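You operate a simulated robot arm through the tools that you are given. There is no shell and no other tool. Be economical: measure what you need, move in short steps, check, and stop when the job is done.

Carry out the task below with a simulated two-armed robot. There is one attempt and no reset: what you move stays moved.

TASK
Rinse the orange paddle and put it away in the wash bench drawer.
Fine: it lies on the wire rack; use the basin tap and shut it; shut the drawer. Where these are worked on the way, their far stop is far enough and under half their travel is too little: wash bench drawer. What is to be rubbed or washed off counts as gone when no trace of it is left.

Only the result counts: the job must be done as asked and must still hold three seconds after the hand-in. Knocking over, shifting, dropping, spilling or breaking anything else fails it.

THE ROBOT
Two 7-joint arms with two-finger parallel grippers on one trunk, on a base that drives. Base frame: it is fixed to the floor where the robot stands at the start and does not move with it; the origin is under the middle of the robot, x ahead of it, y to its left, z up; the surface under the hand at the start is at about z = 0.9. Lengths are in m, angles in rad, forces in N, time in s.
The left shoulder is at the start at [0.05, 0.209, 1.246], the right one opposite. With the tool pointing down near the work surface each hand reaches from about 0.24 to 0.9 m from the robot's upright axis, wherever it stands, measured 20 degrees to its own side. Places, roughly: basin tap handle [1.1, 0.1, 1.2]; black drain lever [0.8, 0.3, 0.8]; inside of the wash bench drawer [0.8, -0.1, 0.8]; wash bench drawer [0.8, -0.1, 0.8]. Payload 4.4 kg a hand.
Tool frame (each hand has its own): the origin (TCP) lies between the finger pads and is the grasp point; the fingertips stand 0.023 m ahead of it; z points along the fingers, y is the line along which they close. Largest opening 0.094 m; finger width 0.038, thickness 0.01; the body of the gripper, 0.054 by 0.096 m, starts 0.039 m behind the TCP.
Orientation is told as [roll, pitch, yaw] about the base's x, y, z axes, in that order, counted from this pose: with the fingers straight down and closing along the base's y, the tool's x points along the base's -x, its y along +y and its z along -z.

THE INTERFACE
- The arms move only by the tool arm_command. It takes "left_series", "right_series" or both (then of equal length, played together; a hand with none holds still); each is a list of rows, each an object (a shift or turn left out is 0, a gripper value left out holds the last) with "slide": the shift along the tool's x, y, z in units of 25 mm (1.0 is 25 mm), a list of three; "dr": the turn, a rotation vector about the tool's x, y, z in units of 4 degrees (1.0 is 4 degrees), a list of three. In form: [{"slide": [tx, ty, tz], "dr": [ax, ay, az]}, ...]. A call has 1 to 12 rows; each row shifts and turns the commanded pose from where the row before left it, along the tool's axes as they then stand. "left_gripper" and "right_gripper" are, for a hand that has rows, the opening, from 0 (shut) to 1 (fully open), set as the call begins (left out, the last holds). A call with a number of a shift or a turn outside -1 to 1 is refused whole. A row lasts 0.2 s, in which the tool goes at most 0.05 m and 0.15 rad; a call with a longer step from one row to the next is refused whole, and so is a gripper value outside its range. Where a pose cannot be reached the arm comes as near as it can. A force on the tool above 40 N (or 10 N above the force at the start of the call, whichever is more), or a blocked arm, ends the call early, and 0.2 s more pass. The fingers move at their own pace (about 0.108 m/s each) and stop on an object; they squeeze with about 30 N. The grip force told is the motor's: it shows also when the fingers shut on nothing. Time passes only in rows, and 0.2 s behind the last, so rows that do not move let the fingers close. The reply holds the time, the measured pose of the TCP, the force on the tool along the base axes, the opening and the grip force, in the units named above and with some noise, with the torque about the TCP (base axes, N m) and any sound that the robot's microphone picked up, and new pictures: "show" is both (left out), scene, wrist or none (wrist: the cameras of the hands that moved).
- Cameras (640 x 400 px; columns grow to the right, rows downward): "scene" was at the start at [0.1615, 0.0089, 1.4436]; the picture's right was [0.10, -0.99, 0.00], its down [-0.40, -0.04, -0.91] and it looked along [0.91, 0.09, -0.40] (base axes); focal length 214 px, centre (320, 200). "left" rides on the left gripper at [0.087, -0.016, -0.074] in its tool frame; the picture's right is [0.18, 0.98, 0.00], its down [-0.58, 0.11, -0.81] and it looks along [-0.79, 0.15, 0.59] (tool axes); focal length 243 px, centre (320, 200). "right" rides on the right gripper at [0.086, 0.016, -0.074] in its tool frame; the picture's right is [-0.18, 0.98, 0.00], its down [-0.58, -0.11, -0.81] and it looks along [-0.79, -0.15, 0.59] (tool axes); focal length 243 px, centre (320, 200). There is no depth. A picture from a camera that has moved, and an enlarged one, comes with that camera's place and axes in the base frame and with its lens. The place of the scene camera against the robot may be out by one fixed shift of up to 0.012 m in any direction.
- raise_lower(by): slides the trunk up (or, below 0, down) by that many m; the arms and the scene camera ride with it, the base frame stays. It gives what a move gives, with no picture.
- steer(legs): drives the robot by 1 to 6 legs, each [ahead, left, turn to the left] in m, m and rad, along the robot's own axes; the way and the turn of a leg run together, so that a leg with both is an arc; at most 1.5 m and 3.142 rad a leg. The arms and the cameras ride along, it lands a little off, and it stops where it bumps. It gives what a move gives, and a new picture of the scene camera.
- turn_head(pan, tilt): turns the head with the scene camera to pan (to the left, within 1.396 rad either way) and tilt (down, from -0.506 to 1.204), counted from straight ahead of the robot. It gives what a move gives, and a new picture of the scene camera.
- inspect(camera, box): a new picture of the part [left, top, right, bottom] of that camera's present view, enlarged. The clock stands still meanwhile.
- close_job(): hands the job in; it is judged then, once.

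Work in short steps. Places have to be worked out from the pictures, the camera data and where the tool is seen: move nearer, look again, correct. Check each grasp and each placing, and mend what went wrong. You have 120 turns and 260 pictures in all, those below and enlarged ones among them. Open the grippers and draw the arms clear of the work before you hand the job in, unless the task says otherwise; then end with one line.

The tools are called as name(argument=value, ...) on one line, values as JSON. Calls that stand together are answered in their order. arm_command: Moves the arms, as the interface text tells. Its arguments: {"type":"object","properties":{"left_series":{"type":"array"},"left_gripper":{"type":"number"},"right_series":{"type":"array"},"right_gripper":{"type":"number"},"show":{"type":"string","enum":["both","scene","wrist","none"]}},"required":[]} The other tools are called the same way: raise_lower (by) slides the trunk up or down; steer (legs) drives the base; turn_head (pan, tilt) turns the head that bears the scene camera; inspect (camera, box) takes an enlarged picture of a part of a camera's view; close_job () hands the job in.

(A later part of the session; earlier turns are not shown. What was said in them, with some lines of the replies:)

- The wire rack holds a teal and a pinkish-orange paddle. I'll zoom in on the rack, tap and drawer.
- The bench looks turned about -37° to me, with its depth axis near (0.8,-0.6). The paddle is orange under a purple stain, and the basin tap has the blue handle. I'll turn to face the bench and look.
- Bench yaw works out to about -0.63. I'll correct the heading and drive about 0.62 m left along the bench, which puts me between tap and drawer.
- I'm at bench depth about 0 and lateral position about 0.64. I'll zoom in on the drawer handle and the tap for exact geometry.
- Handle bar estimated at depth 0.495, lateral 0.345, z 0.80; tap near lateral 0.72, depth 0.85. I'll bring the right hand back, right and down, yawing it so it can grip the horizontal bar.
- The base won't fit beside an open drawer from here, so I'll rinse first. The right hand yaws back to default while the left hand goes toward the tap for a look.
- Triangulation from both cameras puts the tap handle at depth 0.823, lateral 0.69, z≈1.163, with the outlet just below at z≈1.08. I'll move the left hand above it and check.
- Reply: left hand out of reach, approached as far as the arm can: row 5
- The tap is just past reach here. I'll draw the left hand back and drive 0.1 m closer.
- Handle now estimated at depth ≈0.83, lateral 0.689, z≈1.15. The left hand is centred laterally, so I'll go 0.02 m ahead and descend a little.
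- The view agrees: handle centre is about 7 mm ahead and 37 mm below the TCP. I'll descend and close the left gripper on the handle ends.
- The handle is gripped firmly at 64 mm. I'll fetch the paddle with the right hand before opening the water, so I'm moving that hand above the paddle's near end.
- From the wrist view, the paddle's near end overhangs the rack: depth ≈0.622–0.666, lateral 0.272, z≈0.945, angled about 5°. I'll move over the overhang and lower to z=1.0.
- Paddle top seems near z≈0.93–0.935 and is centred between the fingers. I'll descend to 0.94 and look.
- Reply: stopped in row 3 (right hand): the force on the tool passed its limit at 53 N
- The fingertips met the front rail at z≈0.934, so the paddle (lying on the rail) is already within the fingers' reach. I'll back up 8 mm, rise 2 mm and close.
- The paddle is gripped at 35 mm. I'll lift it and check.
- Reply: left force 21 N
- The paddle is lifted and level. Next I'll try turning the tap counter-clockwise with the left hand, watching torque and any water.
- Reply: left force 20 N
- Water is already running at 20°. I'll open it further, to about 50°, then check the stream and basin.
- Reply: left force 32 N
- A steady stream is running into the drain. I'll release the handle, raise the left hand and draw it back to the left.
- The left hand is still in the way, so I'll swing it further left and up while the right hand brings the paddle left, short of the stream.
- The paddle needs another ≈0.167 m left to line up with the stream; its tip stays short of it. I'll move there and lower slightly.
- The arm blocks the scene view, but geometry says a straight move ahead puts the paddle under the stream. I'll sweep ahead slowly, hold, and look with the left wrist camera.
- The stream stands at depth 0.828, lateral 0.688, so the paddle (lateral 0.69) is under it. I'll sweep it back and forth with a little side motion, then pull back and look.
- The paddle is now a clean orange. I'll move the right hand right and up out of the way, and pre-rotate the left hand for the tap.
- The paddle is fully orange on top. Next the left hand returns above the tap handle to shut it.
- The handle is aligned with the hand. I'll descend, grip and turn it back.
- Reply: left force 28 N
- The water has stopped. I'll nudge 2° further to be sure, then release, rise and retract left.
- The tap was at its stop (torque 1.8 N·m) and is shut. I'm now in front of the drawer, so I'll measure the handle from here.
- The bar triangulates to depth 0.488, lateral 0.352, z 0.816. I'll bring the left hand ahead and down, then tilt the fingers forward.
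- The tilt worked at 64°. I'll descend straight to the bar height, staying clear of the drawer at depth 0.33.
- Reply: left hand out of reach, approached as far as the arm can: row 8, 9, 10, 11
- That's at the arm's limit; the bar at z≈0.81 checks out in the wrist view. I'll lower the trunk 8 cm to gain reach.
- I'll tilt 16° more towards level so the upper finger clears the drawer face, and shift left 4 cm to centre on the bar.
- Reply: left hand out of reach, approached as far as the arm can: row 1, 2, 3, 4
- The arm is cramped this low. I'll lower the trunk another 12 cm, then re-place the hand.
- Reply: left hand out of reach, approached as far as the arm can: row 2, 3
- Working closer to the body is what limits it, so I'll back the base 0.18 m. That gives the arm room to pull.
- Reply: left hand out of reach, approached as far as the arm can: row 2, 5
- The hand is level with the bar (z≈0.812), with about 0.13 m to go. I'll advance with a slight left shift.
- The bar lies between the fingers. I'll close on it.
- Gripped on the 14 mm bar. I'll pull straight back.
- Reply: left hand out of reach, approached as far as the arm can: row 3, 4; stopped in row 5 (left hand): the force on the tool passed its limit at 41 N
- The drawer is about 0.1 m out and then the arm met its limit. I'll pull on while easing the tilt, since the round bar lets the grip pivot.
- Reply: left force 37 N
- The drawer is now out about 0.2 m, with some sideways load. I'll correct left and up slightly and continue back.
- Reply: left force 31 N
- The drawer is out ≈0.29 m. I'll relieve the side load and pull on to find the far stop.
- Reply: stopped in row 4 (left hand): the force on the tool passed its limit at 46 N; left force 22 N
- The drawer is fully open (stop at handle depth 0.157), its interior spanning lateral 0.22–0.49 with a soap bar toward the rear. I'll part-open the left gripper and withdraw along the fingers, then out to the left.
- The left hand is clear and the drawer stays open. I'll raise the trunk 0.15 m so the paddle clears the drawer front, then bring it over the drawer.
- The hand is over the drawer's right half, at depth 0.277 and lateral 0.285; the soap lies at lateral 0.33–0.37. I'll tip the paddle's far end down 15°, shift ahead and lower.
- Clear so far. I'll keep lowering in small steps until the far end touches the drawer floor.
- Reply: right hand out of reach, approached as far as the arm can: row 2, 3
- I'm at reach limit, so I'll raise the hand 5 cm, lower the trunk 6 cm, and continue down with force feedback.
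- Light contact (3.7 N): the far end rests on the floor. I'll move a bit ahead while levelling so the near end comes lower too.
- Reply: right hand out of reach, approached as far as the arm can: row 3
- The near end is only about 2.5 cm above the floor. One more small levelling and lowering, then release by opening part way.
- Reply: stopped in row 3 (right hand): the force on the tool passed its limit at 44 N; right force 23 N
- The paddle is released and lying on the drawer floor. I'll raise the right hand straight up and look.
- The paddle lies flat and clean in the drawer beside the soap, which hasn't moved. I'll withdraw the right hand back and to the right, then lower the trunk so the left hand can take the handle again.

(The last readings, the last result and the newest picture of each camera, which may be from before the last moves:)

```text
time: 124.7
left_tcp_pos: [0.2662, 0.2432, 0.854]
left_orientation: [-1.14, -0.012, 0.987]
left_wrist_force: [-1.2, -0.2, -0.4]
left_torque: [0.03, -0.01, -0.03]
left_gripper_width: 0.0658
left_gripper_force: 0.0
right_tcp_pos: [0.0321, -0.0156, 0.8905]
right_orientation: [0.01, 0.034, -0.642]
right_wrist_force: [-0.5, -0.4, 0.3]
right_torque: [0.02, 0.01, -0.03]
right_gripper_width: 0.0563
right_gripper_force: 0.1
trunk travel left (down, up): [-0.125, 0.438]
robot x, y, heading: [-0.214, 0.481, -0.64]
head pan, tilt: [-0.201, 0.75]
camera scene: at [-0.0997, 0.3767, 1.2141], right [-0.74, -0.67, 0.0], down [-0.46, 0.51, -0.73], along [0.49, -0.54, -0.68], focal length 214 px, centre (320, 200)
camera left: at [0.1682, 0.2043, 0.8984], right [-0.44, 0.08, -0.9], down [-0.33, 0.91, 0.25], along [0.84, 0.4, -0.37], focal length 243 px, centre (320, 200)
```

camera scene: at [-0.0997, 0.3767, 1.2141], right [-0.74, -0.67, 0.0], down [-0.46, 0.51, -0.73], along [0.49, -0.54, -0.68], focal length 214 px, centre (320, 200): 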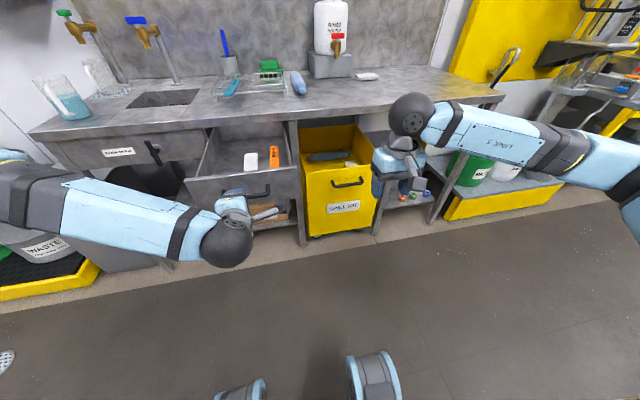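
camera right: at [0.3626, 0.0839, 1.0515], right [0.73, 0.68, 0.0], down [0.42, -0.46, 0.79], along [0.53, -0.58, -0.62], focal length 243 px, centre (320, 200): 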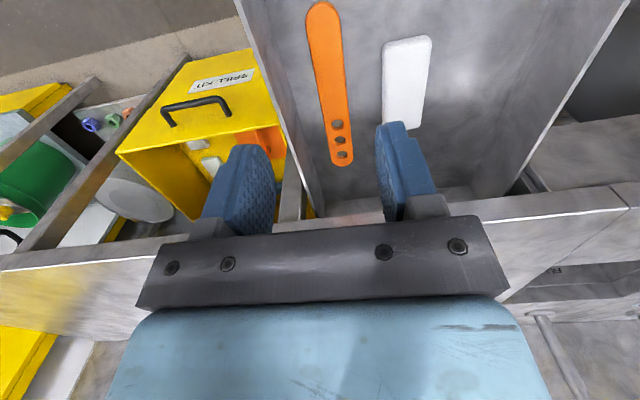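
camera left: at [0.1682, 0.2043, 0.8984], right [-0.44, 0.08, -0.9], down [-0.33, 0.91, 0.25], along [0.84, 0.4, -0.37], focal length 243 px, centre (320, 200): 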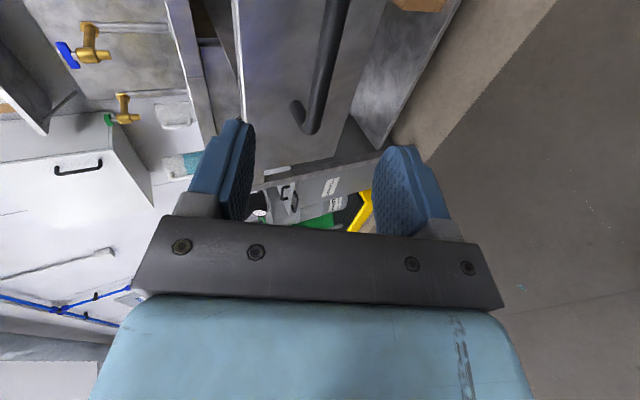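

This matches my earlier withdrawal line. I'll set the opening back to 0.45, advance along the fingers onto the bar and close.

arm_command(left_series=[{}, {"slide": [0, 0, 1]}, {"slide": [0, 0, 1]}, {"slide": [0, 0, 1]}, {"slide": [0, 0, 0.5]}, {}], left_gripper=0.45, show="wrist")

arm_command(left_series=[{}, {}, {}], left_gripper=0, show="wrist")

```text
time: 126.0
left_tcp_pos: [0.3332, 0.1976, 0.8159]
left_orientation: [-1.14, -0.011, 0.986]
left_wrist_force: [-0.6, -0.8, 0.3]
left_torque: [0.04, -0.01, 0.02]
left_gripper_width: 0.0424
left_gripper_force: 0.1
right_tcp_pos: [0.0308, -0.0154, 0.8905]
right_orientation: [0.01, 0.032, -0.64]
right_wrist_force: [-0.2, 0.4, -0.1]
right_torque: [0.0, 0.0, 0.02]
right_gripper_width: 0.0564
right_gripper_force: 0.0
trunk travel left (down, up): [-0.125, 0.438]
robot x, y, heading: [-0.2124, 0.4799, -0.636]
head pan, tilt: [-0.201, 0.75]
camera left: at [0.2362, 0.1581, 0.8608], right [-0.44, 0.08, -0.9], down [-0.33, 0.91, 0.24], along [0.84, 0.4, -0.37], focal length 243 px, centre (320, 200)
```

left: 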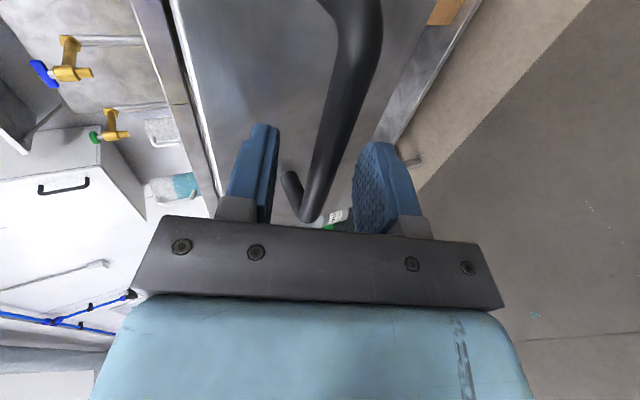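

```text
time: 126.8
left_tcp_pos: [0.3338, 0.198, 0.8154]
left_orientation: [-1.137, -0.014, 0.985]
left_wrist_force: [-1.2, 1.0, -10.2]
left_torque: [1.27, -0.75, -0.99]
left_gripper_width: 0.014
left_gripper_force: 44.5
right_tcp_pos: [0.0311, -0.0165, 0.8893]
right_orientation: [0.009, 0.032, -0.641]
right_wrist_force: [0.5, -0.4, 0.0]
right_torque: [-0.04, 0.03, -0.03]
right_gripper_width: 0.0563
right_gripper_force: 0.1
trunk travel left (down, up): [-0.125, 0.438]
robot x, y, heading: [-0.2146, 0.481, -0.637]
head pan, tilt: [-0.201, 0.75]
camera left: at [0.2362, 0.1581, 0.8594], right [-0.44, 0.09, -0.89], down [-0.33, 0.91, 0.25], along [0.84, 0.4, -0.37], focal length 243 px, centre (320, 200)
```

left: 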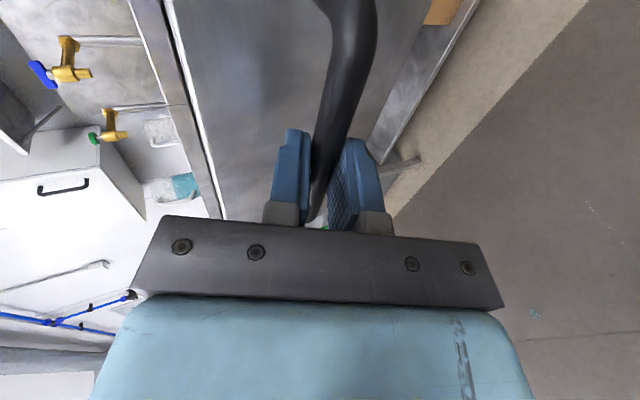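

Gripped again. I'll push the drawer in smoothly.

arm_command(left_series=[{"slide": [0.02, -0.2, 0.42]}, {"slide": [0.03, -0.3, 0.63]}, {"slide": [0.03, -0.3, 0.63]}, {"slide": [0.03, -0.3, 0.63]}, {"slide": [0.03, -0.3, 0.63]}, {"slide": [0.03, -0.3, 0.63]}, {"slide": [0.03, -0.3, 0.63]}, {"slide": [0.03, -0.3, 0.63]}], show="none")

```text
time: 128.7
left_tcp_pos: [0.4438, 0.118, 0.8157]
left_orientation: [-1.137, -0.012, 0.988]
left_wrist_force: [3.3, 5.5, -27.9]
left_torque: [1.28, -0.53, -1.07]
left_gripper_width: 0.0138
left_gripper_force: 45.0
right_tcp_pos: [0.0328, -0.0171, 0.8889]
right_orientation: [0.005, 0.037, -0.639]
right_wrist_force: [0.1, -0.3, -0.1]
right_torque: [0.01, 0.0, -0.01]
right_gripper_width: 0.0562
right_gripper_force: 0.0
trunk travel left (down, up): [-0.125, 0.438]
robot x, y, heading: [-0.2127, 0.4791, -0.633]
head pan, tilt: [-0.201, 0.75]
```

About half in; there's some vertical load, so I'll ease downward slightly and push on.

arm_command(left_series=[{"slide": [0, 0.16, 0.07]}, {"slide": [0.03, -0.29, 0.63]}, {"slide": [0.03, -0.29, 0.63]}, {"slide": [0.03, -0.29, 0.63]}, {"slide": [0.03, -0.29, 0.63]}, {"slide": [0.03, -0.29, 0.63]}, {"slide": [0.03, -0.29, 0.63]}, {"slide": [0.03, -0.29, 0.63]}, {"slide": [0.03, -0.29, 0.63]}], show="scene")

```text
time: 130.7
left_tcp_pos: [0.5545, 0.0379, 0.8158]
left_orientation: [-1.143, -0.011, 0.986]
left_wrist_force: [8.1, 9.8, 2.6]
left_torque: [1.36, -1.05, -0.43]
left_gripper_width: 0.0141
left_gripper_force: 45.1
right_tcp_pos: [0.0319, -0.0163, 0.8909]
right_orientation: [0.006, 0.033, -0.642]
right_wrist_force: [0.4, -0.6, 0.0]
right_torque: [-0.03, 0.0, -0.02]
right_gripper_width: 0.0565
right_gripper_force: 0.1
trunk travel left (down, up): [-0.125, 0.438]
robot x, y, heading: [-0.2109, 0.4824, -0.638]
head pan, tilt: [-0.201, 0.75]
camera scene: at [-0.0994, 0.3772, 1.2142], right [-0.74, -0.67, 0.0], down [-0.46, 0.51, -0.73], along [0.49, -0.54, -0.68], focal length 214 px, centre (320, 200)
```

scene: 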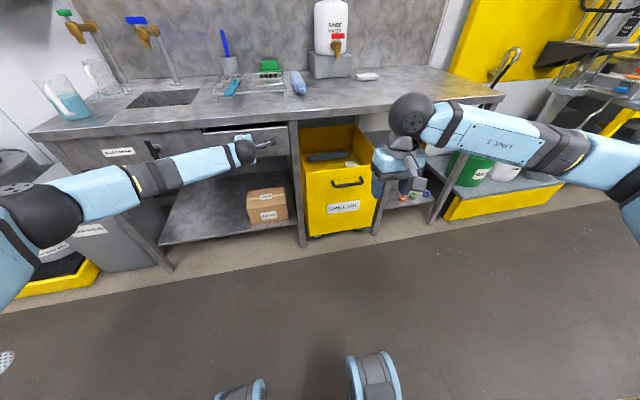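

About 5 cm remain. I'll push until it stops.

arm_command(left_series=[{"slide": [0, -0.29, 0.63]}, {"slide": [0, -0.29, 0.63]}, {"slide": [0, -0.29, 0.63]}, {"slide": [0, -0.2, 0.42]}, {"slide": [0, -0.2, 0.42]}], show="both")

inspect(camera="scene", box=[180, 90, 320, 210])

```text
time: 131.6
left_tcp_pos: [0.5948, 0.0043, 0.8136]
left_orientation: [-1.139, -0.015, 0.983]
left_wrist_force: [-14.5, 15.4, 9.0]
left_torque: [1.29, -0.97, -0.58]
left_gripper_width: 0.0142
left_gripper_force: 45.2
right_tcp_pos: [0.0292, -0.0134, 0.8924]
right_orientation: [0.009, 0.03, -0.637]
right_wrist_force: [0.0, -0.4, 0.5]
right_torque: [-0.01, 0.0, -0.01]
right_gripper_width: 0.0565
right_gripper_force: 0.0
trunk travel left (down, up): [-0.125, 0.438]
robot x, y, heading: [-0.2117, 0.4778, -0.64]
head pan, tilt: [-0.201, 0.75]
stopped in row 4 (left hand): the force on the tool passed its limit at 61 N (the readings are from after the stop); the commanded pose is now the measured one
camera scene: at [-0.1028, 0.3791, 1.2147], right [-0.74, -0.67, 0.0], down [-0.45, 0.51, -0.73], along [0.49, -0.54, -0.68], focal length 214 px, centre (320, 200)
camera left: at [0.4973, -0.0341, 0.8568], right [-0.44, 0.09, -0.89], down [-0.33, 0.91, 0.25], along [0.84, 0.4, -0.37], focal length 243 px, centre (320, 200)
```

scene: 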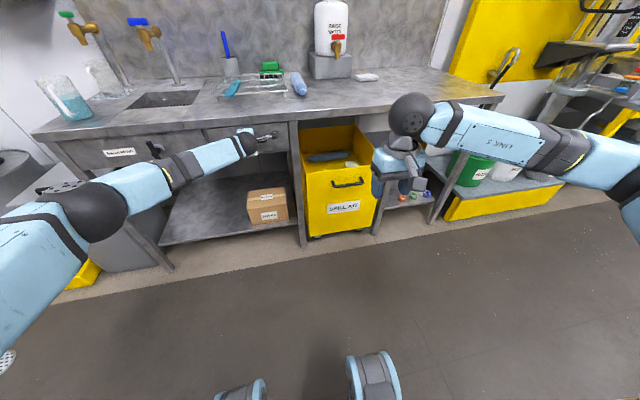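
left: 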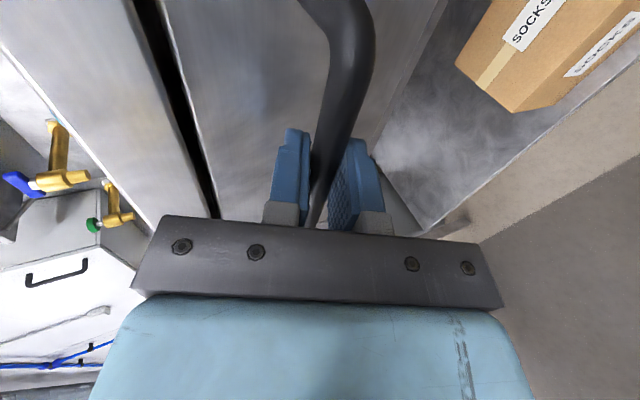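

```text
3.33 times, centred on (250, 150) of scene
camera zoom: at [-0.1028, 0.3791, 1.2147], right [-0.74, -0.67, 0.0], down [-0.45, 0.51, -0.73], along [0.49, -0.54, -0.68], focal length 715 px, centre (553, 367)
```

zoom: 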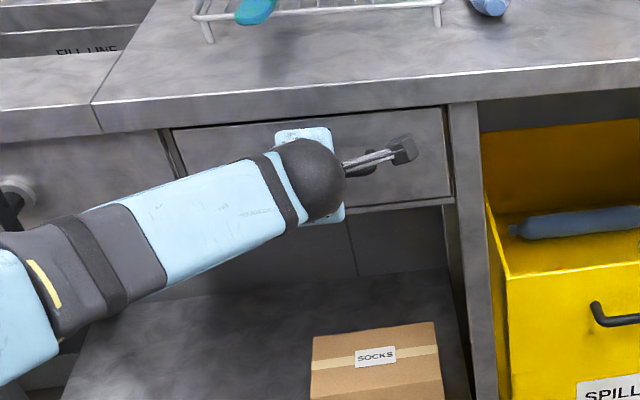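

The drawer is shut: it hit its stop with the handle back at the original depth. I'll release part-open and withdraw along the fingers.

arm_command(left_series=[{}, {}, {}, {"slide": [0, 0, -0.5]}, {"slide": [0, 0, -1]}, {"slide": [0, 0, -1]}, {"slide": [0, 0, -1]}, {"slide": [0, 0, -1]}, {"slide": [-1, 0, -0.5]}, {"slide": [-1, 0, -0.5]}, {"slide": [-1, 0, 0]}, {"slide": [-1, 0, 0]}], left_gripper=0.45, show="scene")

inspect(camera="scene", box=[170, 80, 330, 220])

inspect(camera="scene", box=[30, 0, 320, 140])

```text
time: 134.2
left_tcp_pos: [0.5474, 0.1561, 0.8672]
left_orientation: [-1.134, -0.014, 0.983]
left_wrist_force: [-0.6, -0.8, 0.4]
left_torque: [-0.01, 0.0, 0.01]
left_gripper_width: 0.0425
left_gripper_force: 0.0
right_tcp_pos: [0.0308, -0.0154, 0.8912]
right_orientation: [0.006, 0.032, -0.638]
right_wrist_force: [-0.6, -0.2, -0.2]
right_torque: [0.02, 0.02, 0.0]
right_gripper_width: 0.0563
right_gripper_force: 0.0
trunk travel left (down, up): [-0.125, 0.438]
robot x, y, heading: [-0.2138, 0.4815, -0.638]
head pan, tilt: [-0.201, 0.75]
camera scene: at [-0.1, 0.3776, 1.2141], right [-0.74, -0.67, 0.0], down [-0.46, 0.51, -0.73], along [0.49, -0.54, -0.68], focal length 214 px, centre (320, 200)
```

scene: 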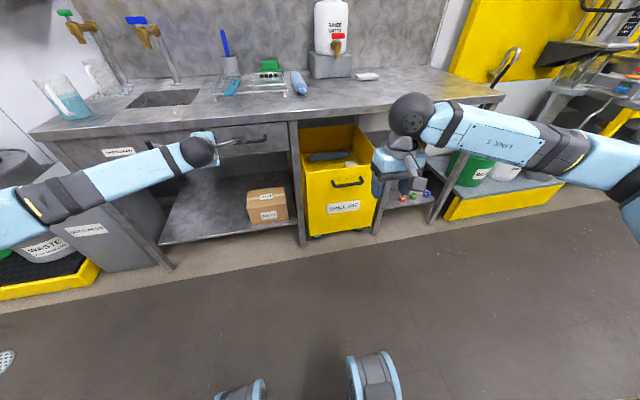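

```text
2.86 times, centred on (250, 150) of scene
camera zoom: at [-0.1, 0.3776, 1.2141], right [-0.74, -0.67, 0.0], down [-0.46, 0.51, -0.73], along [0.49, -0.54, -0.68], focal length 613 px, centre (520, 343)
```

zoom: 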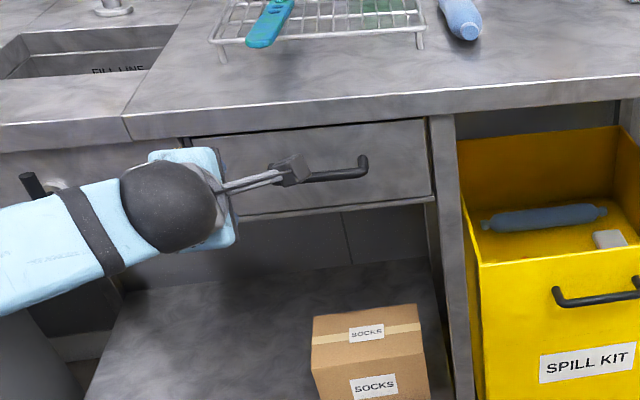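

```text
2.21 times, centred on (175, 70) of scene
camera zoom: at [-0.1, 0.3776, 1.2141], right [-0.74, -0.67, 0.0], down [-0.46, 0.51, -0.73], along [0.49, -0.54, -0.68], focal length 473 px, centre (640, 487)
```

zoom: 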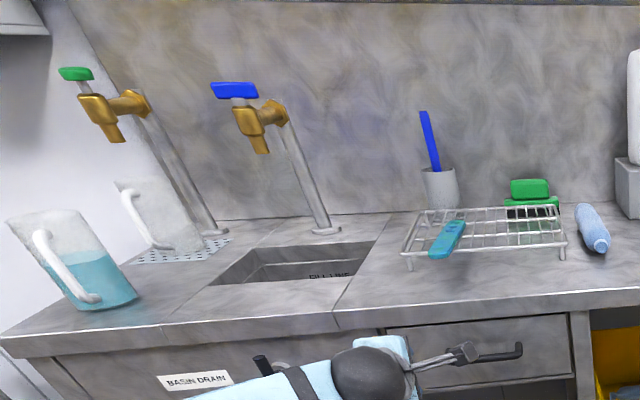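

The drawer is shut, the tap is off and the rack, cup and jugs look undisturbed. The left hand is near the drain lever, so I'll back the base straight off instead of moving further left.

steer(legs=[[-0.3, 0, 0]])

arm_command(left_series=[{"slide": [0, -0.9, -0.436]}, {"slide": [0, -0.9, -0.436]}, {"slide": [0, -0.9, -0.436]}, {"slide": [0, -0.9, -0.436]}], right_series=[{}, {}, {}, {}], left_gripper=1, right_gripper=1, show="scene")

inspect(camera="scene", box=[60, 20, 330, 180])

```text
time: 136.3
left_tcp_pos: [0.3019, 0.3325, 0.8683]
left_orientation: [-1.135, -0.012, 0.976]
left_wrist_force: [-0.1, -0.9, 0.6]
left_torque: [0.02, 0.01, 0.01]
left_gripper_width: 0.0423
left_gripper_force: 0.1
right_tcp_pos: [-0.215, 0.1643, 0.8902]
right_orientation: [0.007, 0.03, -0.645]
right_wrist_force: [0.2, 0.0, 0.2]
right_torque: [0.01, -0.01, -0.03]
right_gripper_width: 0.0562
right_gripper_force: 0.0
trunk travel left (down, up): [-0.125, 0.438]
robot x, y, heading: [-0.4543, 0.6591, -0.643]
head pan, tilt: [-0.201, 0.75]
camera scene: at [-0.3437, 0.5577, 1.2142], right [-0.75, -0.66, 0.0], down [-0.45, 0.51, -0.73], along [0.48, -0.55, -0.68], focal length 214 px, centre (320, 200)
```

scene: 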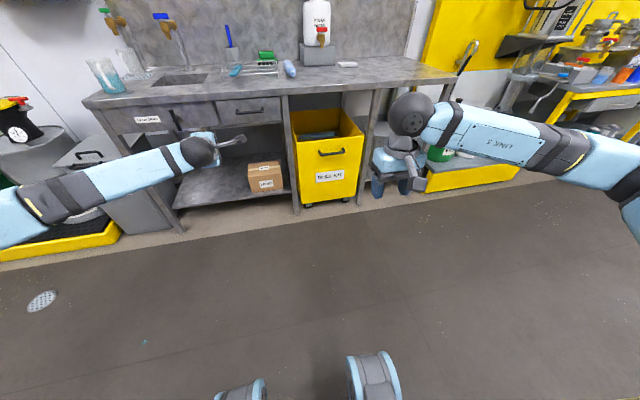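

```text
time: 137.3
left_tcp_pos: [0.3007, 0.3314, 0.9684]
left_orientation: [-1.133, -0.011, 0.976]
left_wrist_force: [-0.6, 0.7, -0.5]
left_torque: [0.0, 0.01, -0.01]
left_gripper_width: 0.0938
left_gripper_force: 0.0
right_tcp_pos: [-0.2153, 0.1647, 0.8913]
right_orientation: [0.009, 0.032, -0.647]
right_wrist_force: [0.2, 0.0, -0.4]
right_torque: [-0.01, 0.03, -0.01]
right_gripper_width: 0.0939
right_gripper_force: 0.1
trunk travel left (down, up): [-0.125, 0.438]
robot x, y, heading: [-0.4557, 0.6595, -0.644]
head pan, tilt: [-0.201, 0.75]
camera scene: at [-0.3436, 0.5574, 1.2141], right [-0.75, -0.66, 0.0], down [-0.45, 0.51, -0.73], along [0.48, -0.55, -0.68], focal length 214 px, centre (320, 200)
```

scene: 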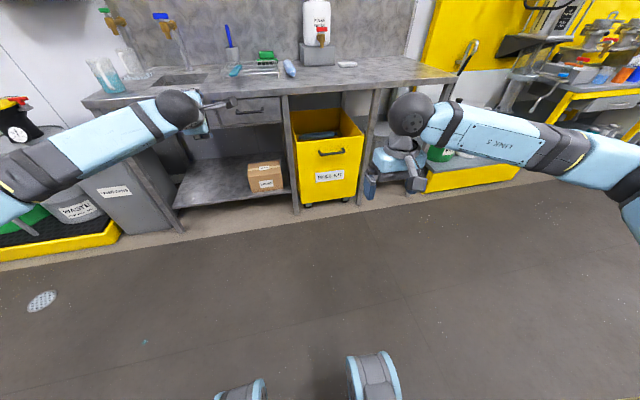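

```text
2.37 times, centred on (195, 100) of scene
camera zoom: at [-0.3436, 0.5574, 1.2141], right [-0.75, -0.66, 0.0], down [-0.45, 0.51, -0.73], along [0.48, -0.55, -0.68], focal length 508 px, centre (616, 437)
```

zoom: 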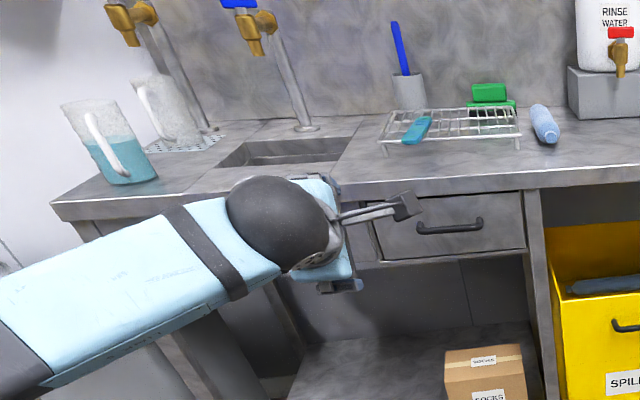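

Drawer shut, tap off, everything else in place, grippers open and clear. I'm handing the job in.

close_job()

```text
The job is handed in.
```

The orange paddle was rinsed under the basin tap and laid in the wash bench drawer; the tap and drawer are both shut. The paddle's top looked fully clean, but I had no view of its underside.
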